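You operate a simulated robot arm through the tools that you are given. There is no shell and no other tool. Be economical: measure what you need, move in short steps, check, and stop when the job is done.

You are at the controls of a simulated two-armed robot. One attempt, no reset.

TASK
Weight the brown block on the glued patch with the half brick.
Fine: the patch is on the clamped offcut; once the glue has grabbed put the brick back, open the clamp and lay the pair in the black tray; the beige block and the other offcuts stay. Set down upright: half brick.

It is judged by the outcome, as a careful person would: the job done as asked, and still so three seconds after it is handed in. It fails if anything else is knocked over, pushed out of place, dropped, spilled or broken.

THE ROBOT
Two 7-joint arms with two-finger grippers on one trunk, on a base that drives. Base frame: it is fixed to the floor where the robot stands at the start and does not move with it; the origin is under the middle of the robot, x ahead of it, y to its left, z up; the surface under the hand at the start is at about z = 0.8. Lengths are in m, angles in rad, forces in N, time in s.
The left shoulder is at the start at [0.041, 0.162, 1.13], the right one opposite. With the tool pointing down near the work surface each hand reaches from about 0.28 to 0.74 m from the robot's upright axis, wherever it stands, measured 20 degrees to its own side. Places, roughly: beige block (6x6x4 cm) [0.3, -0.2, 0.8]; brown block (6x6x4 cm) [0.5, -0.2, 0.8]; lever of the cam clamp [0.5, 0.3, 0.8]; near end of cut 3 [0.4, 0.1, 0.8]; tray [0.4, -0.4, 0.8]. Payload 2.45 kg a hand.
The tool frame of a hand sits at the grasp point between the pads (the TCP): z along the fingers, y along the line on which they close. The tips reach 0.026 m beyond it. The gripper opens to 0.096 m. The gripper's body begins 0.069 m behind the TCP.
Orientation is that of the tool frame in the base frame, as [roll, pitch, yaw] about the fixed x, y, z axes, in that order (R = Rz(yaw) Ry(pitch) Rx(roll)). With the fingers straight down and closing along the base's y, the tool's x points along the base's -x, its y along +y and its z along -z.

THE INTERFACE
- The arms move only by the tool apply_moves. It takes "left_commands", "right_commands" or both (then of equal length, played together; a hand with none holds still); each is a list of rows, each a list of 3 entries, a list of its own where there are three numbers: the shift along the tool's x, y, z in units of 500 mm (1.0 is 500 mm), then the turn, a rotation vector about the tool's x, y, z in units of 180 degrees (1.0 is 180 degrees), then the opening in per cent of the stroke, from 0 (shut) to 100 (fully open). In form: [[[x, y, z], [wx, wy, wz], hand], ...]. A call has 1 to 10 rows; each row is the pose to reach, as a shift and turn from the pose commanded when the call began, along the tool's axes at that moment. A call with a number of a shift or a turn outside -1 to 1 is refused whole. Rows are played at 5 a second. More than 0.05 m and 0.15 rad between two rows, or a gripper value outside its range, and nothing of the call is played. A pose out of reach is approached as far as the arm can. The call stops where the force on the tool passes 70 N (or 10 N more than at its start, if that is more) or the arm is blocked; 0.2 s more then pass. Each finger halts on what it meets, pressing with about 37 N; the grip force reading is that of the motor and also rises with nothing between the fingers. The clock runs only during rows and for 0.2 s after the last one: add rows that repeat a pose to give the fingers time. It gives the time, the measured TCP pose, the force on the tool (base axes), the opening and the grip force at its end, in the units of the frame above (readings bear some noise), with the torque about the TCP (base axes, N m) and any sound that the robot's microphone picked up, and new pictures: "pictures" is both (left out), scene, wrist or none (wrist: the cameras of the hands that moved).
- Cameras (640 x 400 px; columns grow to the right, rows downward): "scene" is now at [0.1087, -0.0027, 1.5975]; the picture's right is [-0.05, -1.00, 0.00], its down [-0.82, 0.04, -0.57] and it looks along [0.57, -0.03, -0.82] (base axes); focal length 276 px, centre (320, 200). "left" rides on the left gripper at [0.082, -0.003, -0.098] in its tool frame; the picture's right is [0.04, 1.00, 0.00], its down [-0.73, 0.03, -0.68] and it looks along [-0.68, 0.03, 0.73] (tool axes); focal length 256 px, centre (320, 200). "right" rides on the right gripper at [0.082, 0.003, -0.098] in its tool frame; the picture's right is [-0.04, 1.00, 0.00], its down [-0.73, -0.03, -0.68] and it looks along [-0.68, -0.03, 0.73] (tool axes); focal length 256 px, centre (320, 200). There is no depth. A picture from a camera that has moved, and an enlarged one, comes with that camera's place and axes in the base frame and with its lens.
- move_column(by): slides the trunk up (or, below 0, down) by that many m; the arms and the scene camera ride with it, the base frame stays. It gives what a move gives, with no picture.
- drive_base(legs): drives the robot by 1 to 6 legs, each [ahead, left, turn to the left] in m, m and rad, along the robot's own axes; the way and the turn of a leg run together, so that a leg with both is an arc; at most 1.5 m and 3.142 rad a leg. The arms and the cameras ride along, it lands a little off, and it stops where it bumps. It gives what a move gives, and a new picture of the scene camera.
- pan_tilt(pan, tilt): turns the head with the scene camera to pan (to the left, within 2.094 rad either way) and tilt (down, from -0.506 to 1.204), counted from straight ahead of the robot. It gives what a move gives, and a new picture of the scene camera.
- close_up(camera, box): a new picture of the part [left, top, right, bottom] of that camera's present view, enlarged. It takes no simulated time.
- close_job(): hands the job in; it is judged then, once.

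Go step by step. Nothing tells you exact positions but the pictures and the camera data: compare them with the known pose of the tool, close in by small moves and look again before you grip or let go. The budget is 120 turns and 260 pictures, counting those below and the enlarged ones. Unless the task says otherwise, let go and move clear before handing in, and close with one line.

The tools are called as name(argument=value, ...) on one line, values as JSON. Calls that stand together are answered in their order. apply_moves: Moves the arms, as the interface text tells. Its arguments: {"type":"object","properties":{"left_commands":{"type":"array","items":{"type":"array"}},"right_commands":{"type":"array","items":{"type":"array"}},"pictures":{"type":"string","enum":["both","scene","wrist","none"]}},"required":[]} The other tools are called the same way: move_column (by) slides the trunk up or down; drive_base (legs) drives the base; pan_tilt (pan, tilt) turns the head that bears the scene camera; close_up (camera, box) takes an enlarged picture of a part of a camera's view; close_job () hands the job in.

At the start:

```text
t: 0.0
left_tcp_pos: [0.5165, 0.2081, 1.1554]
left_orientation: [-3.142, 0.001, -3.14]
left_force: [0.5, -0.2, -0.3]
left_moment: [0.0, -0.02, 0.0]
left_finger_gap: 0.0959
left_finger_force: 0.1
right_tcp_pos: [0.5042, -0.1347, 1.155]
right_orientation: [-3.141, -0.001, -3.141]
right_force: [0.1, -0.7, 0.7]
right_moment: [0.0, 0.02, -0.01]
right_finger_gap: 0.0959
right_finger_force: 0.0
trunk travel left (down, up): [-0.3, 0.267]
robot x, y, heading: [-0.0008, -0.0001, 0.002]
head pan, tilt: [-0.054, 0.955]
```

scene: 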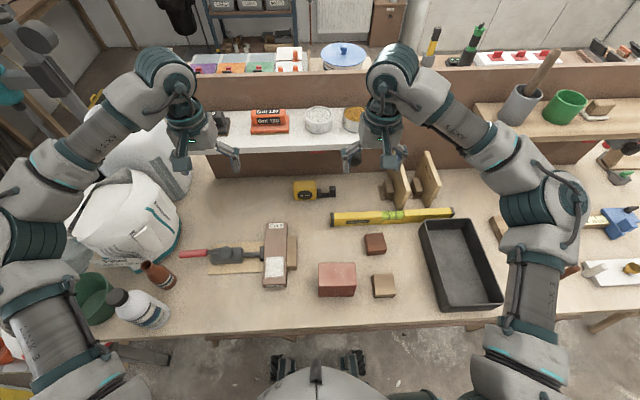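
right: 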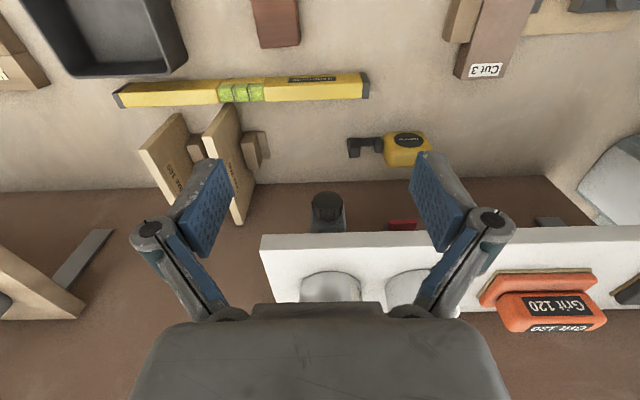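
left: 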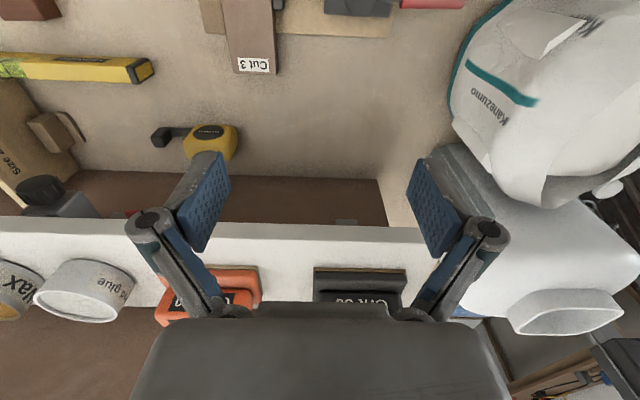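

I see the bench with the clamped offcut (Cut 3), the half brick, brown and beige blocks and the black tray. I'll look closer first.

close_up(camera="scene", box=[170, 200, 330, 300])

close_up(camera="scene", box=[300, 200, 520, 338])

close_up(camera="scene", box=[480, 180, 640, 300])

```text
4.00 times, centred on (250, 250) of scene
camera zoom: at [0.1087, -0.0027, 1.5975], right [-0.05, -1.0, 0.0], down [-0.82, 0.04, -0.57], along [0.57, -0.03, -0.82], focal length 1106 px, centre (600, 0)
```

zoom: 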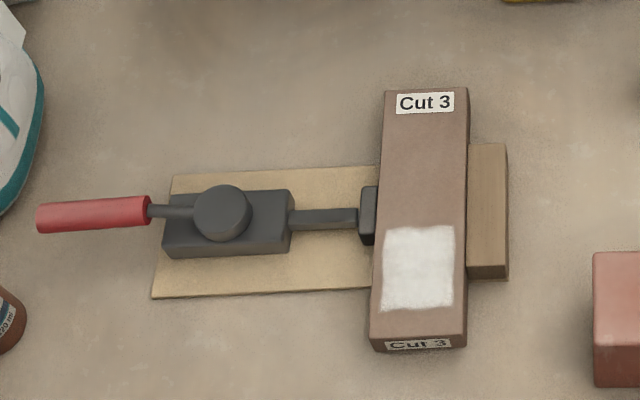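

```text
2.90 times, centred on (410, 269) of scene
camera zoom: at [0.1087, -0.0027, 1.5975], right [-0.05, -1.0, 0.0], down [-0.82, 0.04, -0.57], along [0.57, -0.03, -0.82], focal length 801 px, centre (59, 0)
```

zoom: 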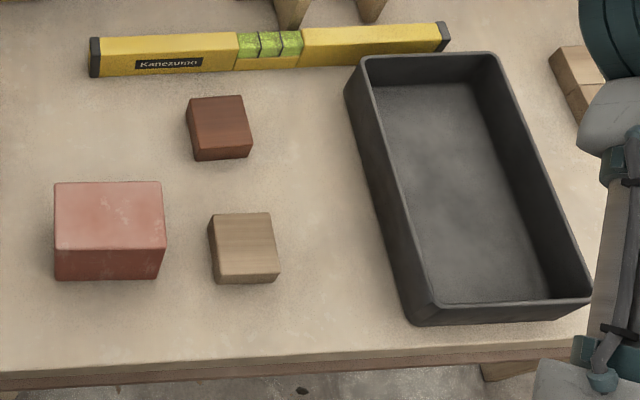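

```text
3.33 times, centred on (560, 240) of scene
camera zoom: at [0.1087, -0.0027, 1.5975], right [-0.05, -1.0, 0.0], down [-0.82, 0.04, -0.57], along [0.57, -0.03, -0.82], focal length 922 px, centre (-480, 67)
```

zoom: 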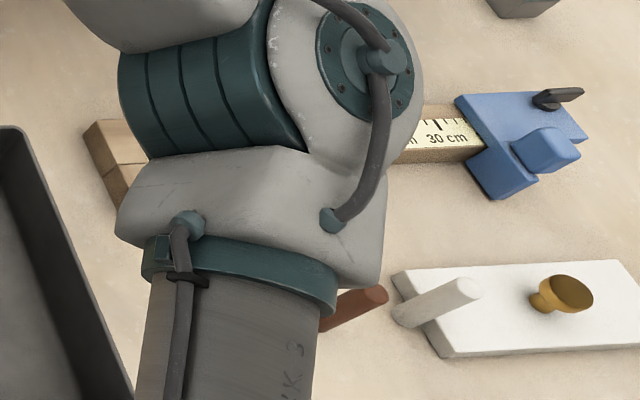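

close_up(camera="scene", box=[90, 250, 190, 330])

pan_tilt(pan=0.5, tilt=0.9)

```text
5.00 times, centred on (140, 290) of scene
camera zoom: at [0.1087, -0.0027, 1.5975], right [-0.05, -1.0, 0.0], down [-0.82, 0.04, -0.57], along [0.57, -0.03, -0.82], focal length 1382 px, centre (1220, -250)
```

zoom: 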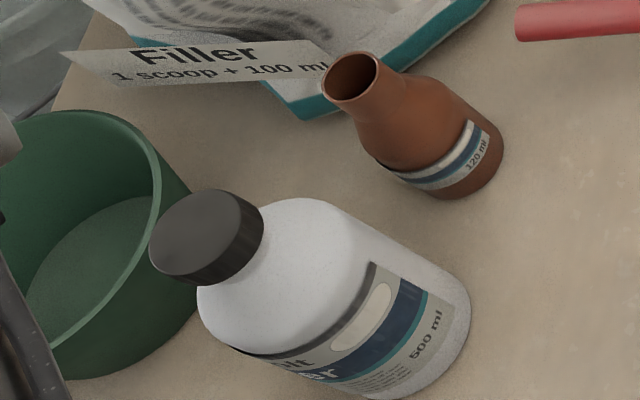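

```text
t: 1.0
left_tcp_pos: [0.5125, 0.2077, 1.1559]
left_orientation: [3.141, 0.002, -3.139]
left_force: [-0.7, -0.3, 0.3]
left_moment: [0.02, -0.01, 0.0]
left_finger_gap: 0.0959
left_finger_force: 0.2
right_tcp_pos: [0.4999, -0.1357, 1.1555]
right_orientation: [3.141, 0.0, -3.141]
right_force: [0.0, -0.3, 1.4]
right_moment: [0.01, -0.01, 0.0]
right_finger_gap: 0.096
right_finger_force: 0.1
trunk travel left (down, up): [-0.3, 0.267]
robot x, y, heading: [0.0018, 0.0009, -0.003]
head pan, tilt: [0.499, 0.901]
camera scene: at [0.1027, 0.0373, 1.6014], right [0.48, -0.88, 0.0], down [-0.69, -0.37, -0.62], along [0.54, 0.3, -0.79], focal length 276 px, centre (320, 200)
```

scene: 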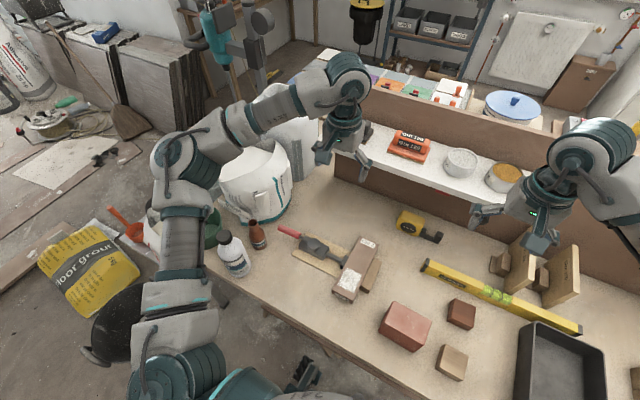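

apply_moves(right_commands=[[[0.01, -0.03, 0.08], [0, 0, 0], 100], [[0.02, -0.06, 0.16], [0, 0, 0], 100], [[0.03, -0.09, 0.24], [0, 0, 0], 100], [[0.04, -0.11, 0.32], [0, 0, 0], 100], [[0.04, -0.11, 0.4], [0, 0, 0], 100]], left_commands=[[[0.015, 0.04, 0.06], [0, 0, 0], 100], [[0.03, 0.08, 0.12], [0, 0, 0], 100], [[0.05, 0.12, 0.18], [0, 0, 0], 100], [[0.06, 0.16, 0.24], [0, 0, 0], 100], [[0.07, 0.18, 0.3], [0, 0, 0], 100]])

pan_tilt(pan=0.0, tilt=0.95)

```text
t: 2.2
left_tcp_pos: [0.4778, 0.2991, 1.0059]
left_orientation: [-3.14, 0.004, -3.141]
left_force: [-0.6, 0.5, -0.8]
left_moment: [-0.03, 0.04, 0.03]
left_finger_gap: 0.0958
left_finger_force: 0.1
right_tcp_pos: [0.4788, -0.1893, 0.9566]
right_orientation: [-3.141, 0.004, 3.141]
right_force: [0.5, -1.0, 0.7]
right_moment: [-0.01, 0.0, 0.0]
right_finger_gap: 0.096
right_finger_force: 0.1
trunk travel left (down, up): [-0.3, 0.267]
robot x, y, heading: [0.0029, -0.0012, 0.003]
head pan, tilt: [0.499, 0.901]
camera scene: at [0.1029, 0.0383, 1.6014], right [0.48, -0.88, 0.0], down [-0.69, -0.38, -0.62], along [0.54, 0.3, -0.79], focal length 276 px, centre (320, 200)
camera right: at [0.3987, -0.1858, 1.0533], right [0.04, 1.0, 0.0], down [0.73, -0.03, 0.68], along [0.68, -0.03, -0.73], focal length 256 px, centre (320, 200)
camera left: at [0.3951, 0.2951, 1.1052], right [-0.04, 1.0, 0.0], down [0.73, 0.03, 0.68], along [0.68, 0.03, -0.73], focal length 256 px, centre (320, 200)
```

scene: 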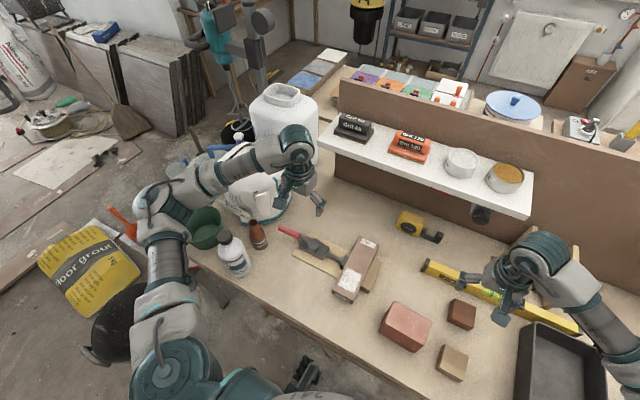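
right: 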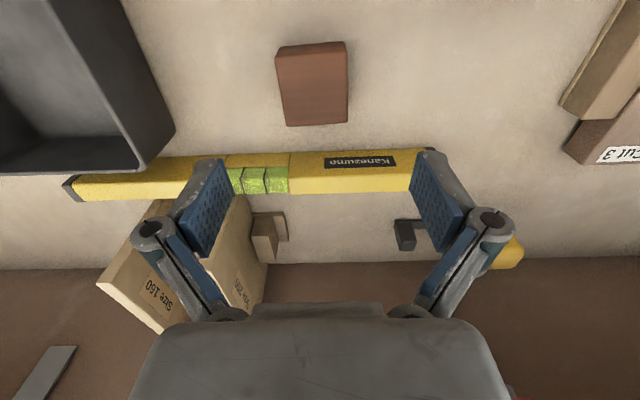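
left: 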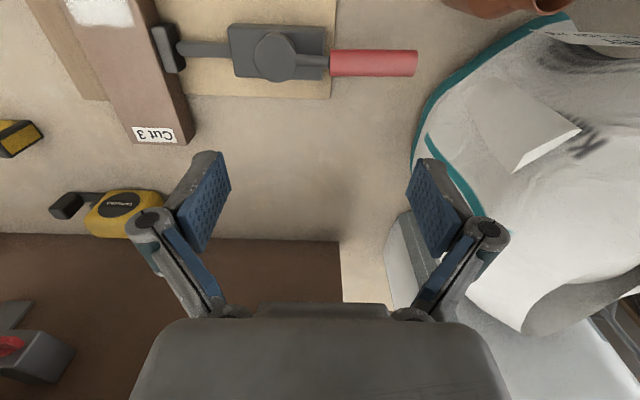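

```text
t: 3.1
left_tcp_pos: [0.4769, 0.2978, 1.0056]
left_orientation: [-3.14, 0.003, -3.141]
left_force: [0.8, -0.1, -0.8]
left_moment: [-0.01, -0.01, 0.02]
left_finger_gap: 0.0962
left_finger_force: 0.0
right_tcp_pos: [0.4798, -0.1903, 0.9564]
right_orientation: [-3.141, 0.001, -3.141]
right_force: [-0.4, -0.3, 0.1]
right_moment: [-0.01, 0.03, 0.0]
right_finger_gap: 0.0957
right_finger_force: 0.1
trunk travel left (down, up): [-0.3, 0.267]
robot x, y, heading: [0.0024, 0.0009, -0.001]
head pan, tilt: [0.0, 0.949]
camera scene: at [0.1085, 0.0016, 1.5978], right [0.0, -1.0, 0.0], down [-0.82, 0.0, -0.58], along [0.58, 0.0, -0.82], focal length 276 px, centre (320, 200)
```

scene: 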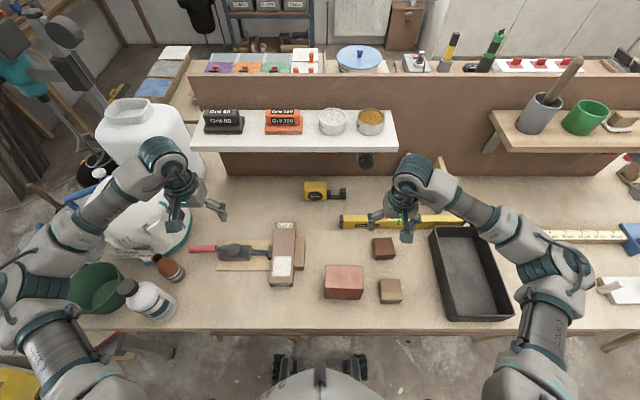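

close_up(camera="right", box=[240, 20, 400, 140])

close_up(camera="left", box=[20, 0, 440, 160])

close_up(camera="scene", box=[310, 210, 530, 340])

```text
3.33 times, centred on (320, 80) of right
camera zoom: at [0.3985, -0.1862, 1.0539], right [0.04, 1.0, 0.0], down [0.73, -0.03, 0.68], along [0.68, -0.03, -0.73], focal length 853 px, centre (320, 600)
```

zoom: 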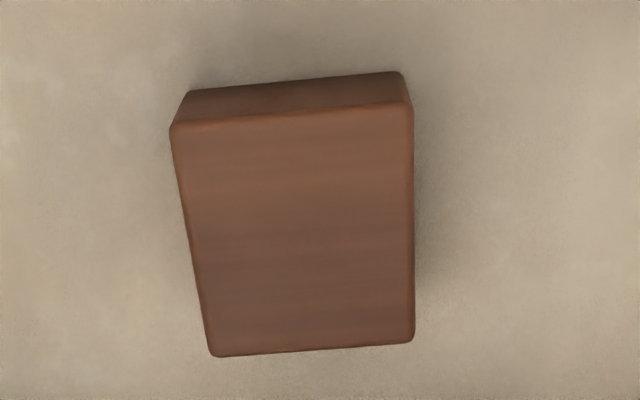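

```text
1.52 times, centred on (230, 80) of left
camera zoom: at [0.3948, 0.2945, 1.1057], right [-0.04, 1.0, 0.0], down [0.73, 0.03, 0.68], along [0.68, 0.03, -0.73], focal length 390 px, centre (457, 383)
```

zoom: 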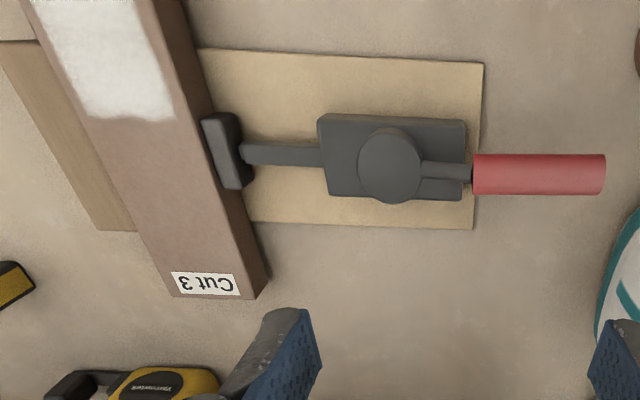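

```text
2.91 times, centred on (420, 275) of scene
camera zoom: at [0.1085, 0.0016, 1.5978], right [0.0, -1.0, 0.0], down [-0.82, 0.0, -0.58], along [0.58, 0.0, -0.82], focal length 804 px, centre (29, -18)
```

zoom: 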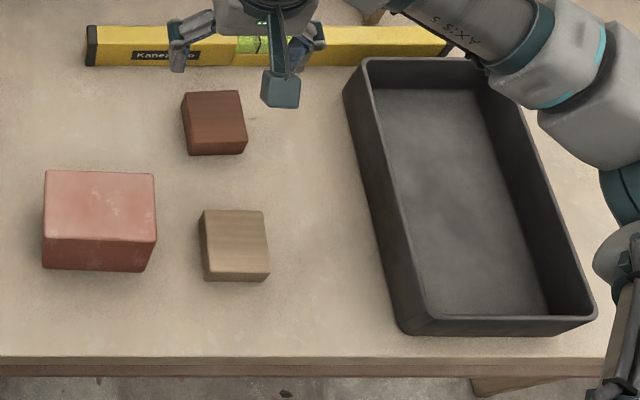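

The brown block is about (0.48, -0.194), yawed slightly. I lower the right hand over it and check.

apply_moves(right_commands=[[[0, -0.008, 0.07], [0, 0, -0.013], 100], [[0, -0.008, 0.14], [0, 0, -0.013], 100], [[0, -0.008, 0.18], [0, 0, -0.013], 100]], pictures="both")

close_up(camera="scene", box=[340, 180, 460, 280])

```text
t: 3.9
left_tcp_pos: [0.4777, 0.2982, 1.0061]
left_orientation: [-3.141, 0.004, -3.14]
left_force: [-0.8, 1.2, -0.2]
left_moment: [0.02, 0.02, -0.01]
left_finger_gap: 0.096
left_finger_force: 0.0
right_tcp_pos: [0.4798, -0.1934, 0.869]
right_orientation: [-3.141, 0.002, -3.102]
right_force: [-0.1, -0.6, 0.0]
right_moment: [0.04, -0.01, 0.0]
right_finger_gap: 0.0959
right_finger_force: 0.0
trunk travel left (down, up): [-0.3, 0.267]
robot x, y, heading: [-0.0007, -0.0004, 0.001]
head pan, tilt: [0.0, 0.949]
camera scene: at [0.1085, 0.0012, 1.5978], right [0.0, -1.0, 0.0], down [-0.82, 0.0, -0.58], along [0.58, 0.0, -0.82], focal length 276 px, centre (320, 200)
camera right: at [0.3988, -0.1937, 0.9649], right [0.0, 1.0, 0.0], down [0.73, 0.0, 0.68], along [0.68, 0.0, -0.73], focal length 256 px, centre (320, 200)
```

scene: 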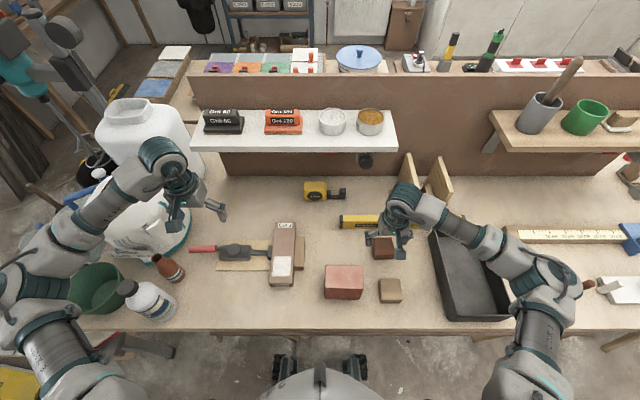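
right: 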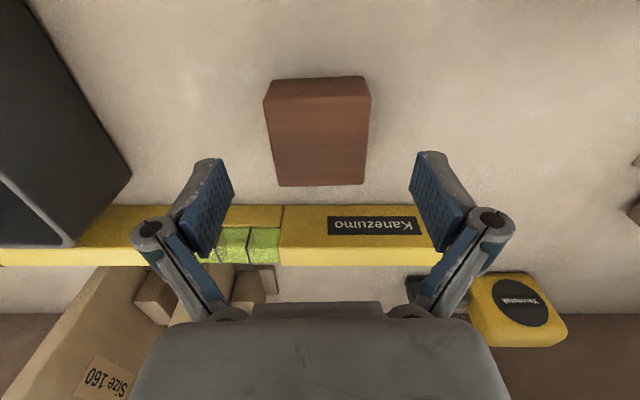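

```text
4.00 times, centred on (400, 230) of scene
camera zoom: at [0.1085, 0.0012, 1.5978], right [0.0, -1.0, 0.0], down [-0.82, 0.0, -0.58], along [0.58, 0.0, -0.82], focal length 1106 px, centre (0, 80)
```

zoom: 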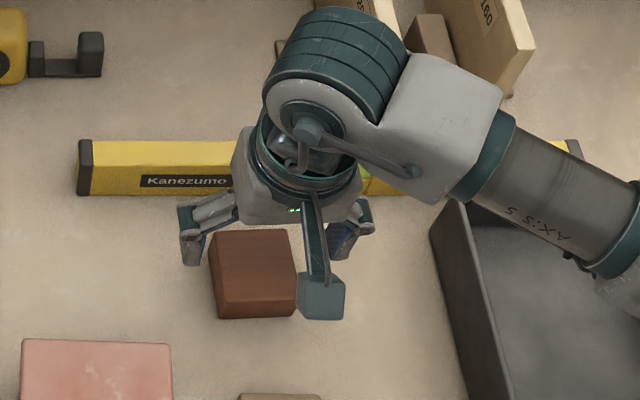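

apply_moves(right_commands=[[[-0.004, 0, 0.04], [0, 0, 0], 100], [[-0.004, 0, 0.082], [0, 0, 0], 100], [[-0.004, 0, 0.082], [0, 0, 0], 100]], pictures="wrist")

close_up(camera="scene", box=[340, 180, 460, 280])

```text
t: 4.7
left_tcp_pos: [0.4765, 0.2975, 1.0069]
left_orientation: [-3.141, 0.004, -3.14]
left_force: [-0.6, 0.3, 0.3]
left_moment: [-0.02, -0.01, 0.02]
left_finger_gap: 0.0962
left_finger_force: 0.1
right_tcp_pos: [0.4826, -0.1939, 0.8248]
right_orientation: [3.141, 0.0, -3.101]
right_force: [-0.4, -0.5, 0.2]
right_moment: [-0.03, -0.01, -0.03]
right_finger_gap: 0.096
right_finger_force: 0.0
trunk travel left (down, up): [-0.3, 0.267]
robot x, y, heading: [0.0003, 0.0003, 0.004]
head pan, tilt: [0.0, 0.949]
camera right: at [0.4017, -0.1937, 0.9229], right [0.0, 1.0, 0.0], down [0.73, 0.0, 0.68], along [0.68, 0.0, -0.73], focal length 256 px, centre (320, 200)
```

right: 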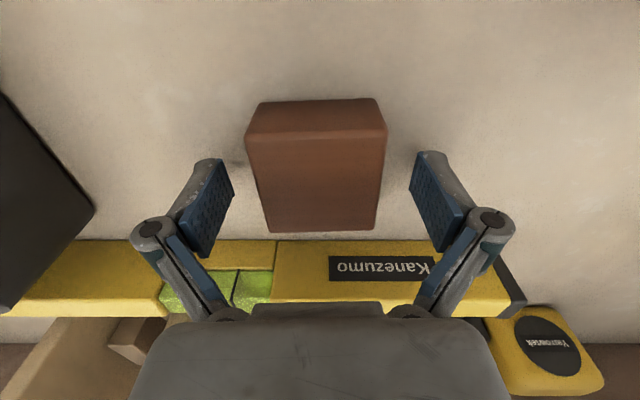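

```text
4.00 times, centred on (400, 230) of scene
camera zoom: at [0.1081, 0.0015, 1.5979], right [0.0, -1.0, 0.0], down [-0.82, 0.0, -0.58], along [0.58, 0.0, -0.82], focal length 1106 px, centre (0, 80)
```

zoom: 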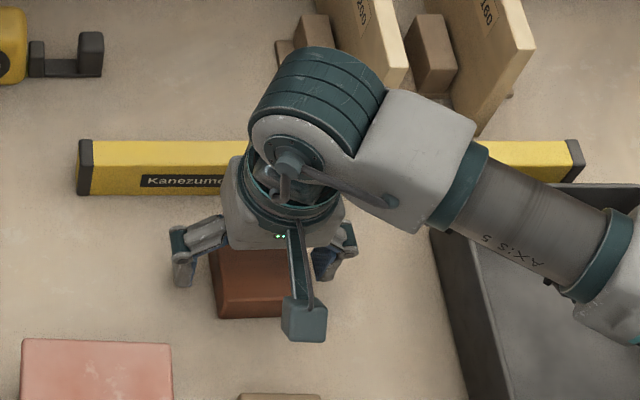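

apply_moves(right_commands=[[[-0.008, 0, 0.01], [0, 0, 0], 100], [[-0.008, 0, 0.01], [0, 0, 0], 55], [[-0.008, 0, 0.01], [0, 0, 0], 50], [[-0.008, 0, 0.01], [0, 0, 0], 50], [[-0.008, 0, 0.01], [0, 0, 0], 50]], pictures="wrist")

```text
t: 5.9
left_tcp_pos: [0.4764, 0.2981, 1.007]
left_orientation: [-3.139, 0.003, -3.139]
left_force: [-0.6, 0.4, -0.8]
left_moment: [0.01, 0.01, 0.0]
left_finger_gap: 0.0961
left_finger_force: 0.0
right_tcp_pos: [0.4874, -0.1926, 0.8237]
right_orientation: [3.141, 0.007, -3.1]
right_force: [5.1, -5.4, 26.2]
right_moment: [-0.07, 0.09, 0.03]
right_finger_gap: 0.0568
right_finger_force: 36.6
trunk travel left (down, up): [-0.3, 0.267]
robot x, y, heading: [-0.0028, -0.0003, 0.003]
head pan, tilt: [0.0, 0.949]
camera right: at [0.4054, -0.1929, 0.92], right [0.0, 1.0, 0.0], down [0.73, 0.0, 0.68], along [0.68, 0.0, -0.73], focal length 256 px, centre (320, 200)
```

right: 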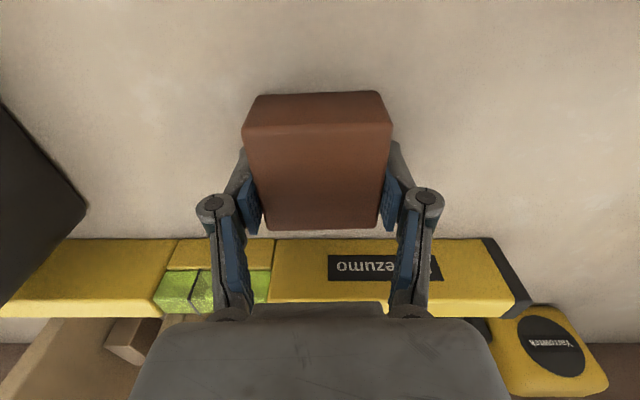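

The tips touched the bench, so the bench is at z≈0.798. I'll reopen, raise by about 12 mm and regrip.

apply_moves(right_commands=[[[0, 0, 0], [0, 0, 0], 70], [[0, 0, -0.026], [0, 0, 0], 70], [[0, 0, -0.032], [0, 0, 0], 70], [[0, 0, -0.032], [0, 0, 0], 55], [[0, 0, -0.032], [0, 0, 0], 50], [[0, 0, -0.032], [0, 0, 0], 50], [[0, 0, -0.032], [0, 0, 0], 50]], pictures="none")

```text
t: 7.5
left_tcp_pos: [0.4765, 0.2984, 1.0065]
left_orientation: [-3.14, 0.003, -3.139]
left_force: [-0.3, -0.2, -0.6]
left_moment: [0.02, -0.01, -0.02]
left_finger_gap: 0.0959
left_finger_force: 0.1
right_tcp_pos: [0.4867, -0.1937, 0.8373]
right_orientation: [3.141, 0.001, -3.103]
right_force: [-0.5, 0.4, -0.2]
right_moment: [-0.01, 0.0, 0.01]
right_finger_gap: 0.057
right_finger_force: 36.8
trunk travel left (down, up): [-0.3, 0.267]
robot x, y, heading: [0.0033, 0.0001, 0.003]
head pan, tilt: [0.0, 0.949]
```

apply_moves(right_commands=[[[0, 0, -0.09], [0, 0, 0], 50], [[0, 0, -0.18], [0, 0, 0], 50], [[0.016, 0.086, -0.22], [0, 0, 0.002], 50], [[0.032, 0.172, -0.26], [0, 0, 0.004], 50], [[0.048, 0.258, -0.28], [0, 0, 0.006], 50], [[0.064, 0.344, -0.28], [0, 0, 0.008], 50], [[0.08, 0.43, -0.28], [0, 0, 0.01], 50], [[0.096, 0.516, -0.28], [0, 0, 0.012], 50], [[0.11, 0.602, -0.28], [0, 0, 0.012], 50], [[0.11, 0.602, -0.28], [0, 0, 0.012], 50]], left_commands=[[[0, 0.02, -0.04], [0, 0, 0], 100], [[0, 0.04, -0.08], [0, 0, 0], 100], [[0.02, 0.08, -0.12], [0, 0, 0], 100], [[0.04, 0.12, -0.16], [0, 0, 0], 100], [[0.06, 0.16, -0.2], [0, 0, 0], 100], [[0.06, 0.16, -0.2], [0, 0, 0], 100], [[0.06, 0.16, -0.2], [0, 0, 0], 100], [[0.06, 0.16, -0.2], [0, 0, 0], 100], [[0.06, 0.16, -0.2], [0, 0, 0], 100], [[0.06, 0.16, -0.2], [0, 0, 0], 100]])

close_up(camera="scene", box=[180, 170, 380, 310])

```text
t: 9.7
left_tcp_pos: [0.4471, 0.3771, 1.1062]
left_orientation: [-3.141, 0.001, -3.14]
left_force: [0.2, 0.7, 0.0]
left_moment: [0.0, -0.01, 0.0]
left_finger_gap: 0.0963
left_finger_force: 0.1
right_tcp_pos: [0.4211, 0.1048, 0.9773]
right_orientation: [3.141, 0.002, -3.141]
right_force: [-0.8, 1.0, -1.0]
right_moment: [0.0, -0.02, -0.02]
right_finger_gap: 0.057
right_finger_force: 37.2
trunk travel left (down, up): [-0.3, 0.267]
robot x, y, heading: [-0.0003, -0.0026, 0.001]
head pan, tilt: [0.0, 0.949]
camera scene: at [0.1085, 0.0074, 1.5978], right [0.0, -1.0, 0.0], down [-0.82, 0.0, -0.58], along [0.58, 0.0, -0.82], focal length 276 px, centre (320, 200)
camera right: at [0.3392, 0.1082, 1.0741], right [0.04, 1.0, 0.0], down [0.73, -0.03, 0.68], along [0.68, -0.03, -0.73], focal length 256 px, centre (320, 200)
camera left: at [0.3657, 0.3733, 1.2046], right [-0.04, 1.0, 0.0], down [0.73, 0.03, 0.68], along [0.68, 0.03, -0.73], focal length 256 px, centre (320, 200)
```

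scene: 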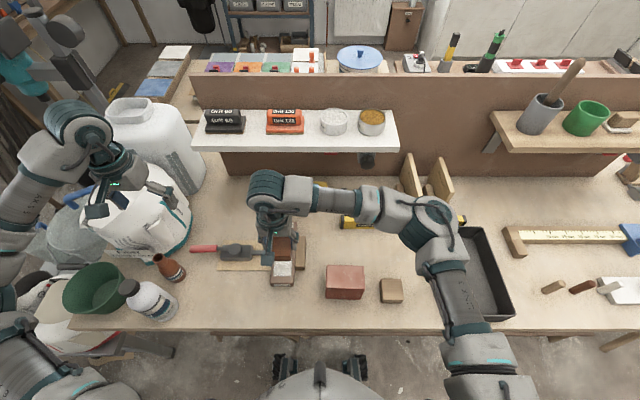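
right: 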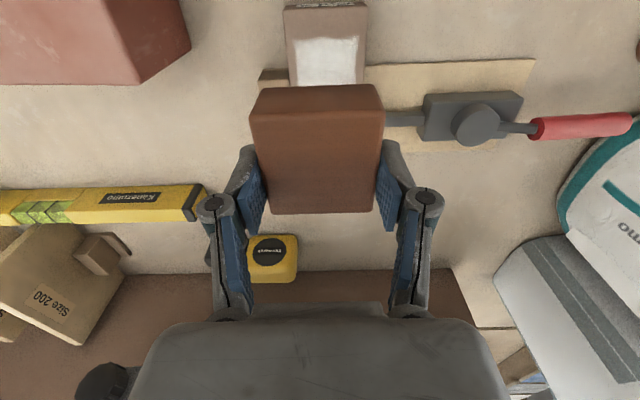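
left: 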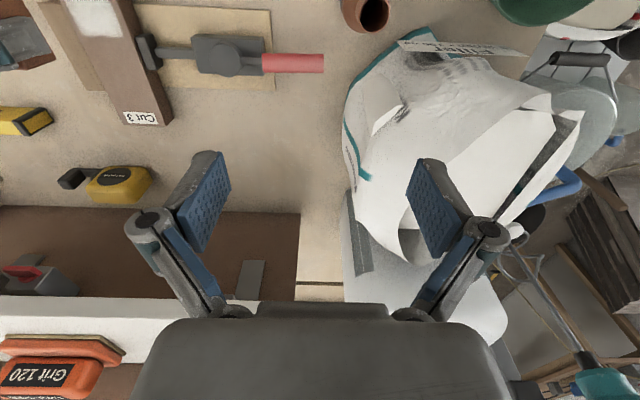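

```text
2.86 times, centred on (280, 240) of scene
camera zoom: at [0.1085, 0.0074, 1.5978], right [0.0, -1.0, 0.0], down [-0.82, 0.0, -0.58], along [0.58, 0.0, -0.82], focal length 790 px, centre (434, 86)
```

zoom: 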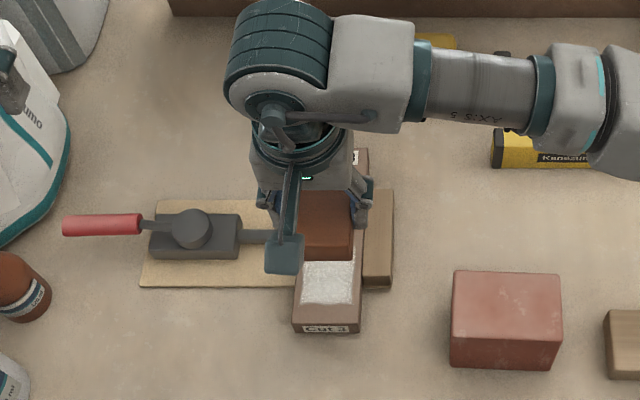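

close_up(camera="right", box=[230, 0, 410, 112])

```text
3.56 times, centred on (320, 56) of right
camera zoom: at [0.3392, 0.1082, 1.0741], right [0.04, 1.0, 0.0], down [0.73, -0.03, 0.68], along [0.68, -0.03, -0.73], focal length 910 px, centre (320, 712)
```

zoom: 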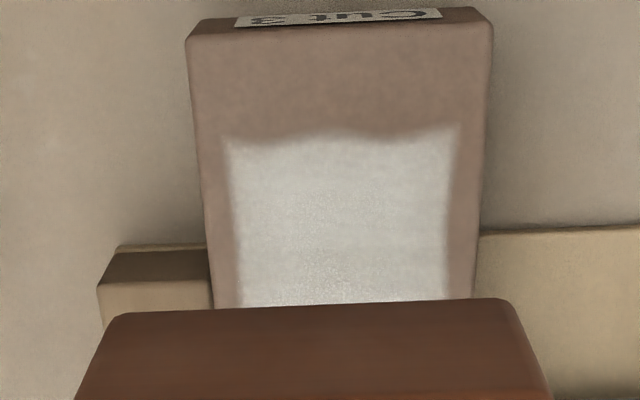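

apply_moves(right_commands=[[[-0.007, 0.01, 0.05], [0, 0, 0], 50], [[-0.007, 0.01, 0.1], [0, 0, 0], 50], [[-0.007, 0.01, 0.136], [0, 0, 0], 50], [[-0.007, 0.01, 0.136], [0, 0, 0], 50]], pictures="wrist")

close_up(camera="scene", box=[240, 210, 340, 300])

close_up(camera="right", box=[230, 0, 410, 112])

```text
t: 10.7
left_tcp_pos: [0.4479, 0.3763, 1.1057]
left_orientation: [-3.141, 0.005, -3.14]
left_force: [-0.1, 0.1, 0.5]
left_moment: [0.01, 0.01, 0.01]
left_finger_gap: 0.0958
left_finger_force: 0.1
right_tcp_pos: [0.4225, 0.1073, 0.9088]
right_orientation: [-3.141, 0.001, -3.14]
right_force: [0.6, -0.9, -0.1]
right_moment: [-0.05, -0.03, 0.0]
right_finger_gap: 0.0573
right_finger_force: 37.3
trunk travel left (down, up): [-0.3, 0.267]
robot x, y, heading: [0.0036, -0.001, 0.003]
head pan, tilt: [0.0, 0.949]
camera right: at [0.3414, 0.1111, 1.006], right [0.04, 1.0, 0.0], down [0.73, -0.03, 0.68], along [0.68, -0.03, -0.73], focal length 256 px, centre (320, 200)
```

right: 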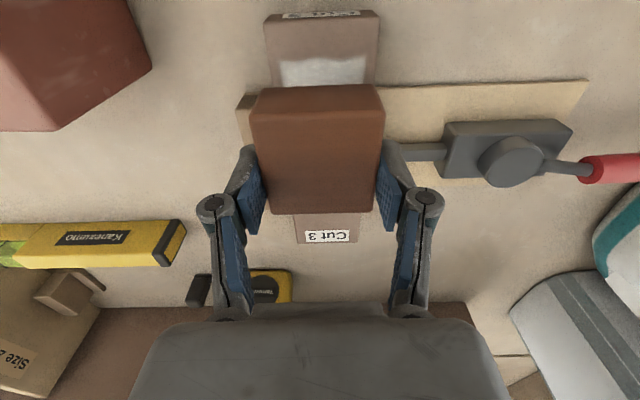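

```text
4.44 times, centred on (290, 255) of scene
camera zoom: at [0.1083, 0.0052, 1.5979], right [0.0, -1.0, 0.0], down [-0.82, 0.0, -0.58], along [0.58, 0.0, -0.82], focal length 1229 px, centre (453, -44)
```

zoom: 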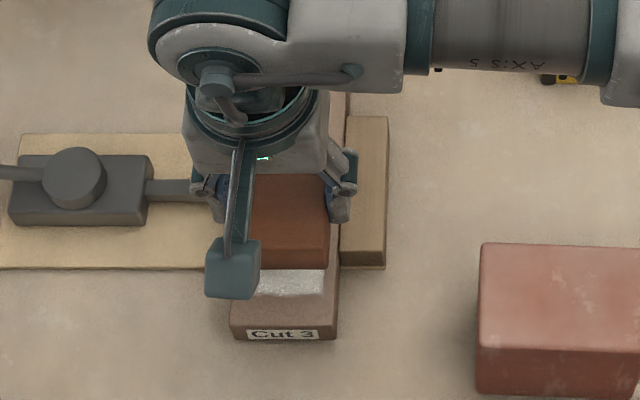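

```text
3.56 times, centred on (320, 56) of right
camera zoom: at [0.3414, 0.1111, 1.006], right [0.04, 1.0, 0.0], down [0.73, -0.03, 0.68], along [0.68, -0.03, -0.73], focal length 910 px, centre (320, 712)
```

zoom: 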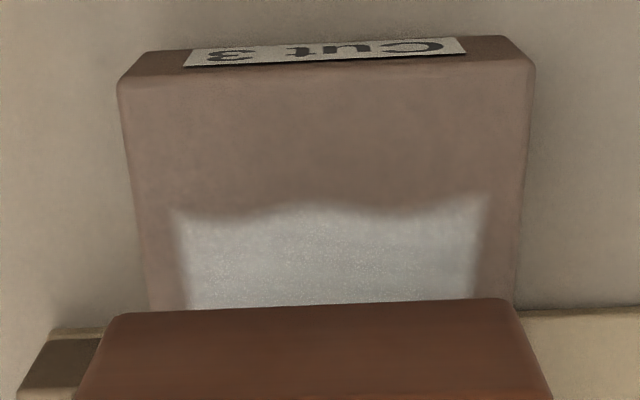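

apply_moves(right_commands=[[[0.008, 0.006, 0.03], [0, 0, 0], 50], [[0.008, 0.006, 0.05], [0, 0, 0], 50], [[0.008, 0.006, 0.06], [0, 0, 0], 50], [[0.008, 0.006, 0.064], [0, 0, 0], 50]], pictures="wrist")

close_up(camera="scene", box=[240, 210, 340, 300])

close_up(camera="right", box=[230, 0, 410, 112])

```text
t: 11.7
left_tcp_pos: [0.4477, 0.3768, 1.1052]
left_orientation: [-3.139, 0.002, -3.139]
left_force: [-0.1, -0.3, 0.6]
left_moment: [0.0, -0.02, -0.02]
left_finger_gap: 0.096
left_finger_force: 0.0
right_tcp_pos: [0.4201, 0.1114, 0.876]
right_orientation: [-3.141, 0.0, -3.138]
right_force: [0.1, 0.6, -0.8]
right_moment: [-0.01, -0.02, -0.01]
right_finger_gap: 0.0569
right_finger_force: 37.3
trunk travel left (down, up): [-0.3, 0.267]
robot x, y, heading: [0.0002, 0.0044, 0.001]
head pan, tilt: [0.0, 0.949]
camera right: at [0.3378, 0.1156, 0.9736], right [0.04, 1.0, 0.0], down [0.73, -0.03, 0.68], along [0.68, -0.03, -0.73], focal length 256 px, centre (320, 200)
```

right: 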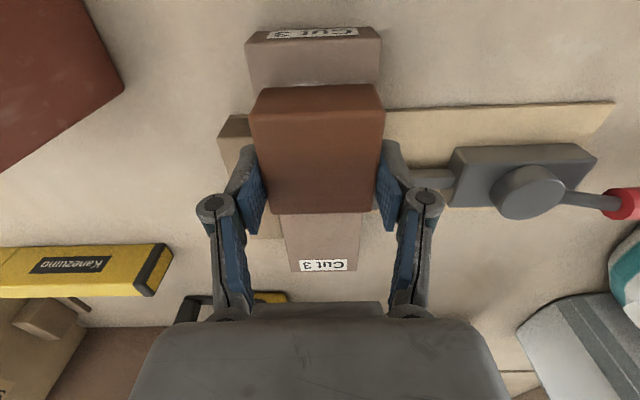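

```text
4.44 times, centred on (290, 255) of scene
camera zoom: at [0.1084, 0.0053, 1.5978], right [0.0, -1.0, 0.0], down [-0.82, 0.0, -0.58], along [0.58, 0.0, -0.82], focal length 1229 px, centre (453, -44)
```

zoom: 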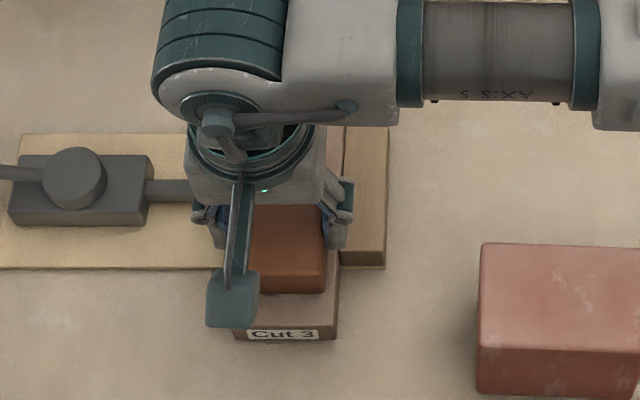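

```text
3.56 times, centred on (320, 56) of right
camera zoom: at [0.3378, 0.1156, 0.9736], right [0.04, 1.0, 0.0], down [0.73, -0.03, 0.68], along [0.68, -0.03, -0.73], focal length 910 px, centre (320, 712)
```

zoom: 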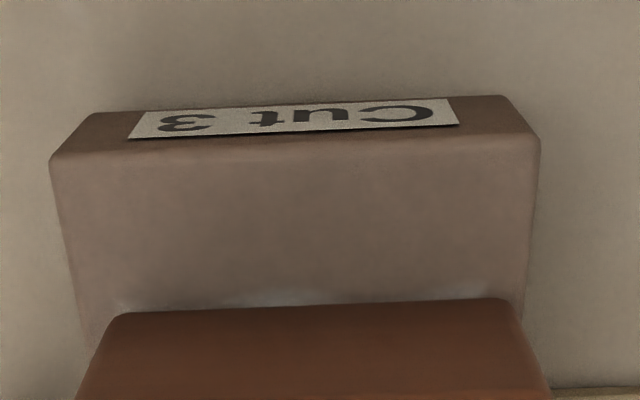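

apply_moves(right_commands=[[[0, -0.003, 0.003], [0, 0, 0], 50], [[0, -0.003, 0.006], [0, 0, 0], 50], [[0, -0.003, 0.006], [0, 0, 0], 50]], pictures="none")

```text
t: 12.5
left_tcp_pos: [0.4492, 0.3765, 1.1067]
left_orientation: [-3.139, 0.006, -3.14]
left_force: [0.1, -0.2, 0.1]
left_moment: [0.01, 0.02, 0.0]
left_finger_gap: 0.096
left_finger_force: 0.0
right_tcp_pos: [0.4202, 0.1106, 0.8736]
right_orientation: [-3.141, 0.001, -3.14]
right_force: [-0.6, 0.1, 0.0]
right_moment: [-0.02, 0.02, -0.01]
right_finger_gap: 0.057
right_finger_force: 36.9
trunk travel left (down, up): [-0.3, 0.267]
robot x, y, heading: [-0.0006, -0.0022, -0.0]
head pan, tilt: [0.0, 0.949]
```

apply_moves(right_commands=[[[0, 0, 0.004], [0, 0, 0], 50], [[0, 0, 0.008], [0, 0, 0], 50], [[0, 0, 0.008], [0, 0, 0], 50]], pictures="none")

```text
t: 13.3
left_tcp_pos: [0.4466, 0.3756, 1.1064]
left_orientation: [-3.14, 0.003, -3.141]
left_force: [-0.3, -0.5, -0.3]
left_moment: [0.0, 0.0, 0.0]
left_finger_gap: 0.0961
left_finger_force: 0.2
right_tcp_pos: [0.4186, 0.1106, 0.8709]
right_orientation: [3.141, 0.004, -3.139]
right_force: [2.3, -0.6, 25.4]
right_moment: [-0.04, -0.12, -0.02]
right_finger_gap: 0.0571
right_finger_force: 36.5
trunk travel left (down, up): [-0.3, 0.267]
robot x, y, heading: [-0.0004, 0.0026, -0.002]
head pan, tilt: [0.0, 0.949]
```

apply_moves(right_commands=[[[0, 0, -0.005], [0, 0, 0], 50], [[0, 0, -0.005], [0, 0, 0], 75], [[0, 0, -0.005], [0, 0, 0], 75], [[0, 0, -0.06], [0, 0, 0], 75], [[0, 0, -0.15], [0, 0, 0], 75], [[0, 0, -0.24], [0, 0, 0], 100]])

close_up(camera="right", box=[220, 0, 420, 125])

close_up(camera="scene", box=[240, 210, 400, 310])

```text
t: 14.7
left_tcp_pos: [0.4477, 0.3769, 1.1068]
left_orientation: [-3.139, 0.004, -3.139]
left_force: [-0.1, 0.8, -0.5]
left_moment: [-0.01, -0.02, 0.0]
left_finger_gap: 0.0958
left_finger_force: 0.0
right_tcp_pos: [0.4192, 0.1109, 0.9894]
right_orientation: [3.142, 0.002, -3.138]
right_force: [0.7, -0.9, 0.0]
right_moment: [0.01, 0.0, 0.01]
right_finger_gap: 0.0959
right_finger_force: 0.1
trunk travel left (down, up): [-0.3, 0.267]
robot x, y, heading: [-0.0014, -0.0011, 0.005]
head pan, tilt: [0.0, 0.949]
camera scene: at [0.1074, 0.0053, 1.5979], right [0.0, -1.0, 0.0], down [-0.82, 0.0, -0.58], along [0.58, 0.0, -0.82], focal length 276 px, centre (320, 200)
camera right: at [0.3388, 0.1133, 1.0864], right [0.04, 1.0, 0.0], down [0.73, -0.03, 0.68], along [0.68, -0.03, -0.73], focal length 256 px, centre (320, 200)
```

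scene: 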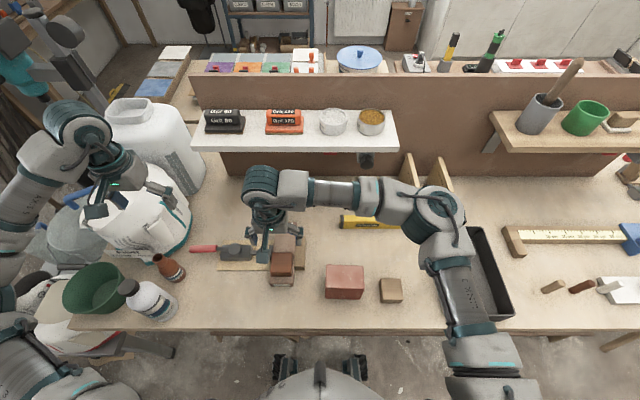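
right: 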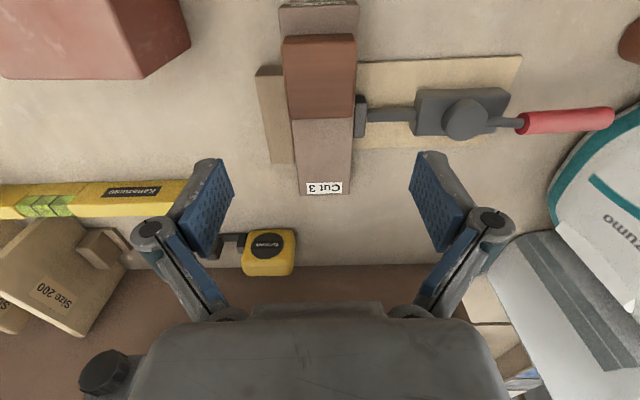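

```text
3.20 times, centred on (320, 62) of right
camera zoom: at [0.3388, 0.1133, 1.0864], right [0.04, 1.0, 0.0], down [0.73, -0.03, 0.68], along [0.68, -0.03, -0.73], focal length 819 px, centre (320, 640)
```

zoom: 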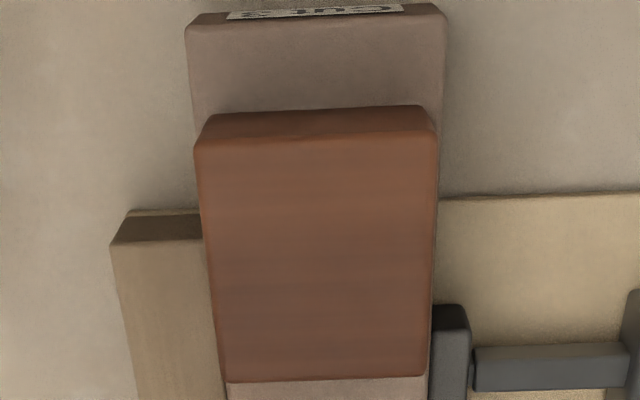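

```text
4.00 times, centred on (320, 260) of scene
camera zoom: at [0.1074, 0.0053, 1.5979], right [0.0, -1.0, 0.0], down [-0.82, 0.0, -0.58], along [0.58, 0.0, -0.82], focal length 1106 px, centre (320, -40)
```

zoom: 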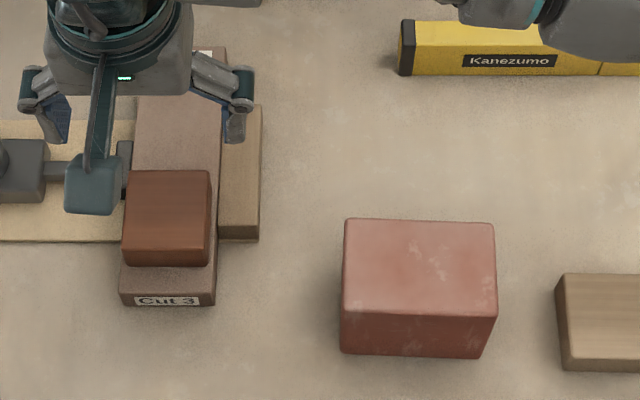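

The brown block sits squarely on the patch. Next I turn the right hand 90° and move above the half brick, which is at about (0.368, -0.060).

apply_moves(right_commands=[[[0.01, -0.034, 0], [0, 0, -0.045], 100], [[0.02, -0.068, 0], [0, 0, -0.09], 100], [[0.03, -0.102, 0], [0, 0, -0.135], 100], [[0.04, -0.136, 0], [0, 0, -0.18], 100], [[0.05, -0.17, 0], [0, 0, -0.225], 100], [[0.06, -0.204, 0], [0, 0, -0.27], 100], [[0.07, -0.238, 0], [0, 0, -0.315], 100], [[0.08, -0.272, 0], [0, 0, -0.36], 100], [[0.09, -0.306, 0], [0, 0, -0.405], 100], [[0.102, -0.342, 0], [0, 0, -0.45], 100]], pictures="none")

apply_moves(right_commands=[[[0, 0, 0], [0, 0, -0.039], 100], [[0, 0, 0], [0, 0, -0.039], 100]])

close_up(camera="right", box=[160, 0, 480, 200])

```text
t: 16.9
left_tcp_pos: [0.4483, 0.3766, 1.1062]
left_orientation: [3.141, 0.004, -3.139]
left_force: [0.4, 0.1, -0.6]
left_moment: [-0.01, 0.01, 0.0]
left_finger_gap: 0.096
left_finger_force: 0.1
right_tcp_pos: [0.3679, -0.06, 0.9893]
right_orientation: [-3.139, -0.001, -1.72]
right_force: [-0.5, -0.1, 0.2]
right_moment: [-0.01, -0.02, 0.01]
right_finger_gap: 0.0961
right_finger_force: 0.1
trunk travel left (down, up): [-0.3, 0.267]
robot x, y, heading: [0.0015, -0.0015, -0.0]
head pan, tilt: [0.0, 0.949]
```

```text
t: 17.5
left_tcp_pos: [0.4479, 0.3765, 1.1066]
left_orientation: [3.141, 0.002, -3.141]
left_force: [0.1, -0.2, 0.3]
left_moment: [0.0, 0.0, 0.0]
left_finger_gap: 0.0959
left_finger_force: 0.1
right_tcp_pos: [0.369, -0.0585, 0.9898]
right_orientation: [-3.141, 0.001, -1.663]
right_force: [0.1, 0.1, -0.9]
right_moment: [0.02, 0.0, 0.0]
right_finger_gap: 0.0959
right_finger_force: 0.1
right hand out of reach, approached as far as the arm can: row 1, 2
trunk travel left (down, up): [-0.3, 0.267]
robot x, y, heading: [-0.0009, -0.0011, -0.0]
head pan, tilt: [0.0, 0.949]
camera scene: at [0.1078, 0.0033, 1.5979], right [0.0, -1.0, 0.0], down [-0.82, 0.0, -0.58], along [0.58, 0.0, -0.82], focal length 276 px, centre (320, 200)
camera right: at [0.3582, -0.1397, 1.0867], right [-0.99, 0.13, 0.0], down [0.1, 0.73, 0.68], along [0.09, 0.67, -0.73], focal length 256 px, centre (320, 200)
```

scene: 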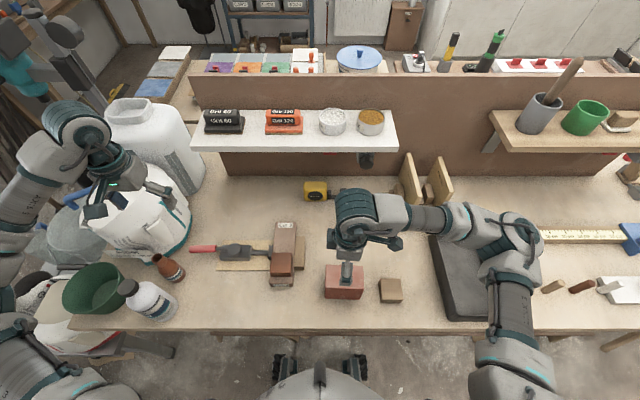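
right: 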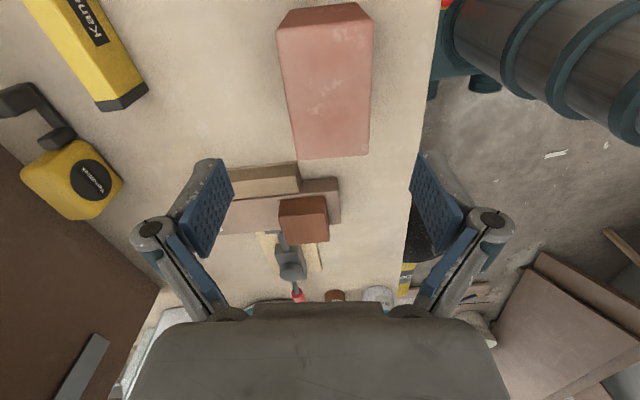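

```text
2.00 times, centred on (320, 100) of right
camera zoom: at [0.3582, -0.1397, 1.0867], right [-0.99, 0.13, 0.0], down [0.1, 0.73, 0.68], along [0.09, 0.67, -0.73], focal length 512 px, centre (320, 400)
```

zoom: 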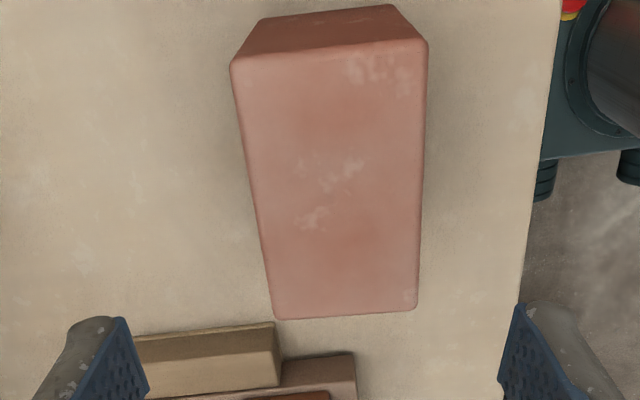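

apply_moves(right_commands=[[[0, 0.013, 0.06], [0, 0, 0.016], 100], [[0, 0.013, 0.12], [0, 0, 0.016], 100], [[0, 0.013, 0.15], [0, 0, 0.016], 100]])

close_up(camera="scene", box=[300, 220, 400, 310])

```text
t: 18.3
left_tcp_pos: [0.447, 0.3781, 1.1057]
left_orientation: [-3.14, 0.005, -3.14]
left_force: [0.1, -0.8, 0.2]
left_moment: [-0.02, -0.03, -0.03]
left_finger_gap: 0.0958
left_finger_force: 0.1
right_tcp_pos: [0.362, -0.0592, 0.9142]
right_orientation: [-3.138, 0.001, -1.716]
right_force: [-0.5, 0.2, -0.8]
right_moment: [-0.01, 0.02, 0.0]
right_finger_gap: 0.0962
right_finger_force: 0.1
trunk travel left (down, up): [-0.3, 0.267]
robot x, y, heading: [-0.0019, 0.0, -0.0]
head pan, tilt: [0.0, 0.949]
camera scene: at [0.1078, 0.0032, 1.5979], right [0.0, -1.0, 0.0], down [-0.82, 0.0, -0.58], along [0.58, 0.0, -0.82], focal length 276 px, centre (320, 200)
camera right: at [0.3474, -0.1386, 1.0118], right [-0.98, 0.18, 0.0], down [0.13, 0.72, 0.68], along [0.13, 0.67, -0.73], focal length 256 px, centre (320, 200)
```

scene: 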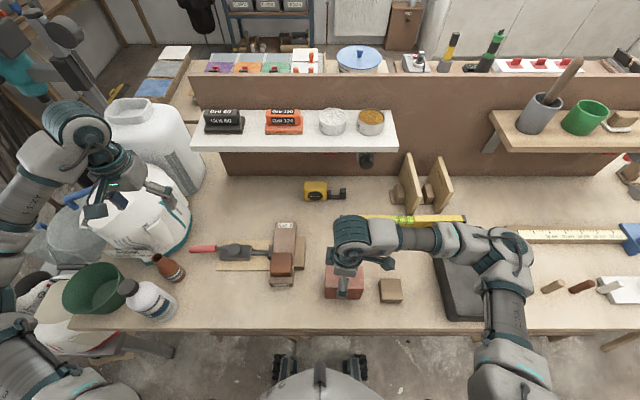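
right: 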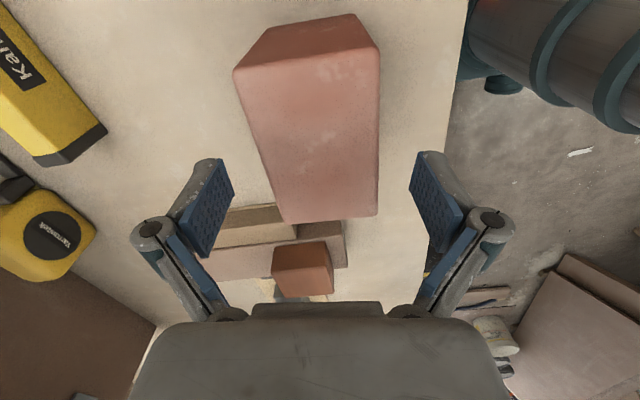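

```text
4.44 times, centred on (350, 265) of scene
camera zoom: at [0.1078, 0.0032, 1.5979], right [0.0, -1.0, 0.0], down [-0.82, 0.0, -0.58], along [0.58, 0.0, -0.82], focal length 1229 px, centre (187, -89)
```

zoom: 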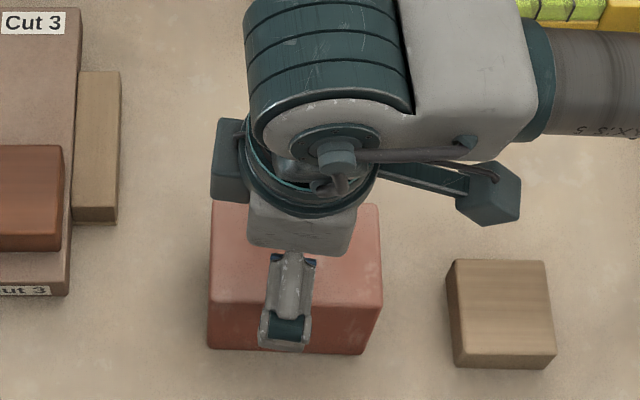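

apply_moves(right_commands=[[[0, 0, 0], [0, 0, -0.016], 100], [[0, 0, 0], [0, 0, -0.032], 100]], pictures="none")

```text
t: 18.9
left_tcp_pos: [0.4482, 0.3765, 1.1065]
left_orientation: [-3.14, 0.002, -3.141]
left_force: [-0.5, 0.1, -0.6]
left_moment: [0.01, 0.02, -0.01]
left_finger_gap: 0.0961
left_finger_force: 0.1
right_tcp_pos: [0.3617, -0.0586, 0.914]
right_orientation: [-3.14, -0.001, -1.663]
right_force: [-0.6, -0.6, -0.2]
right_moment: [0.02, -0.03, 0.02]
right_finger_gap: 0.096
right_finger_force: 0.0
right hand out of reach, approached as far as the arm can: row 2
trunk travel left (down, up): [-0.3, 0.267]
robot x, y, heading: [-0.0011, -0.0001, -0.001]
head pan, tilt: [0.0, 0.949]
```

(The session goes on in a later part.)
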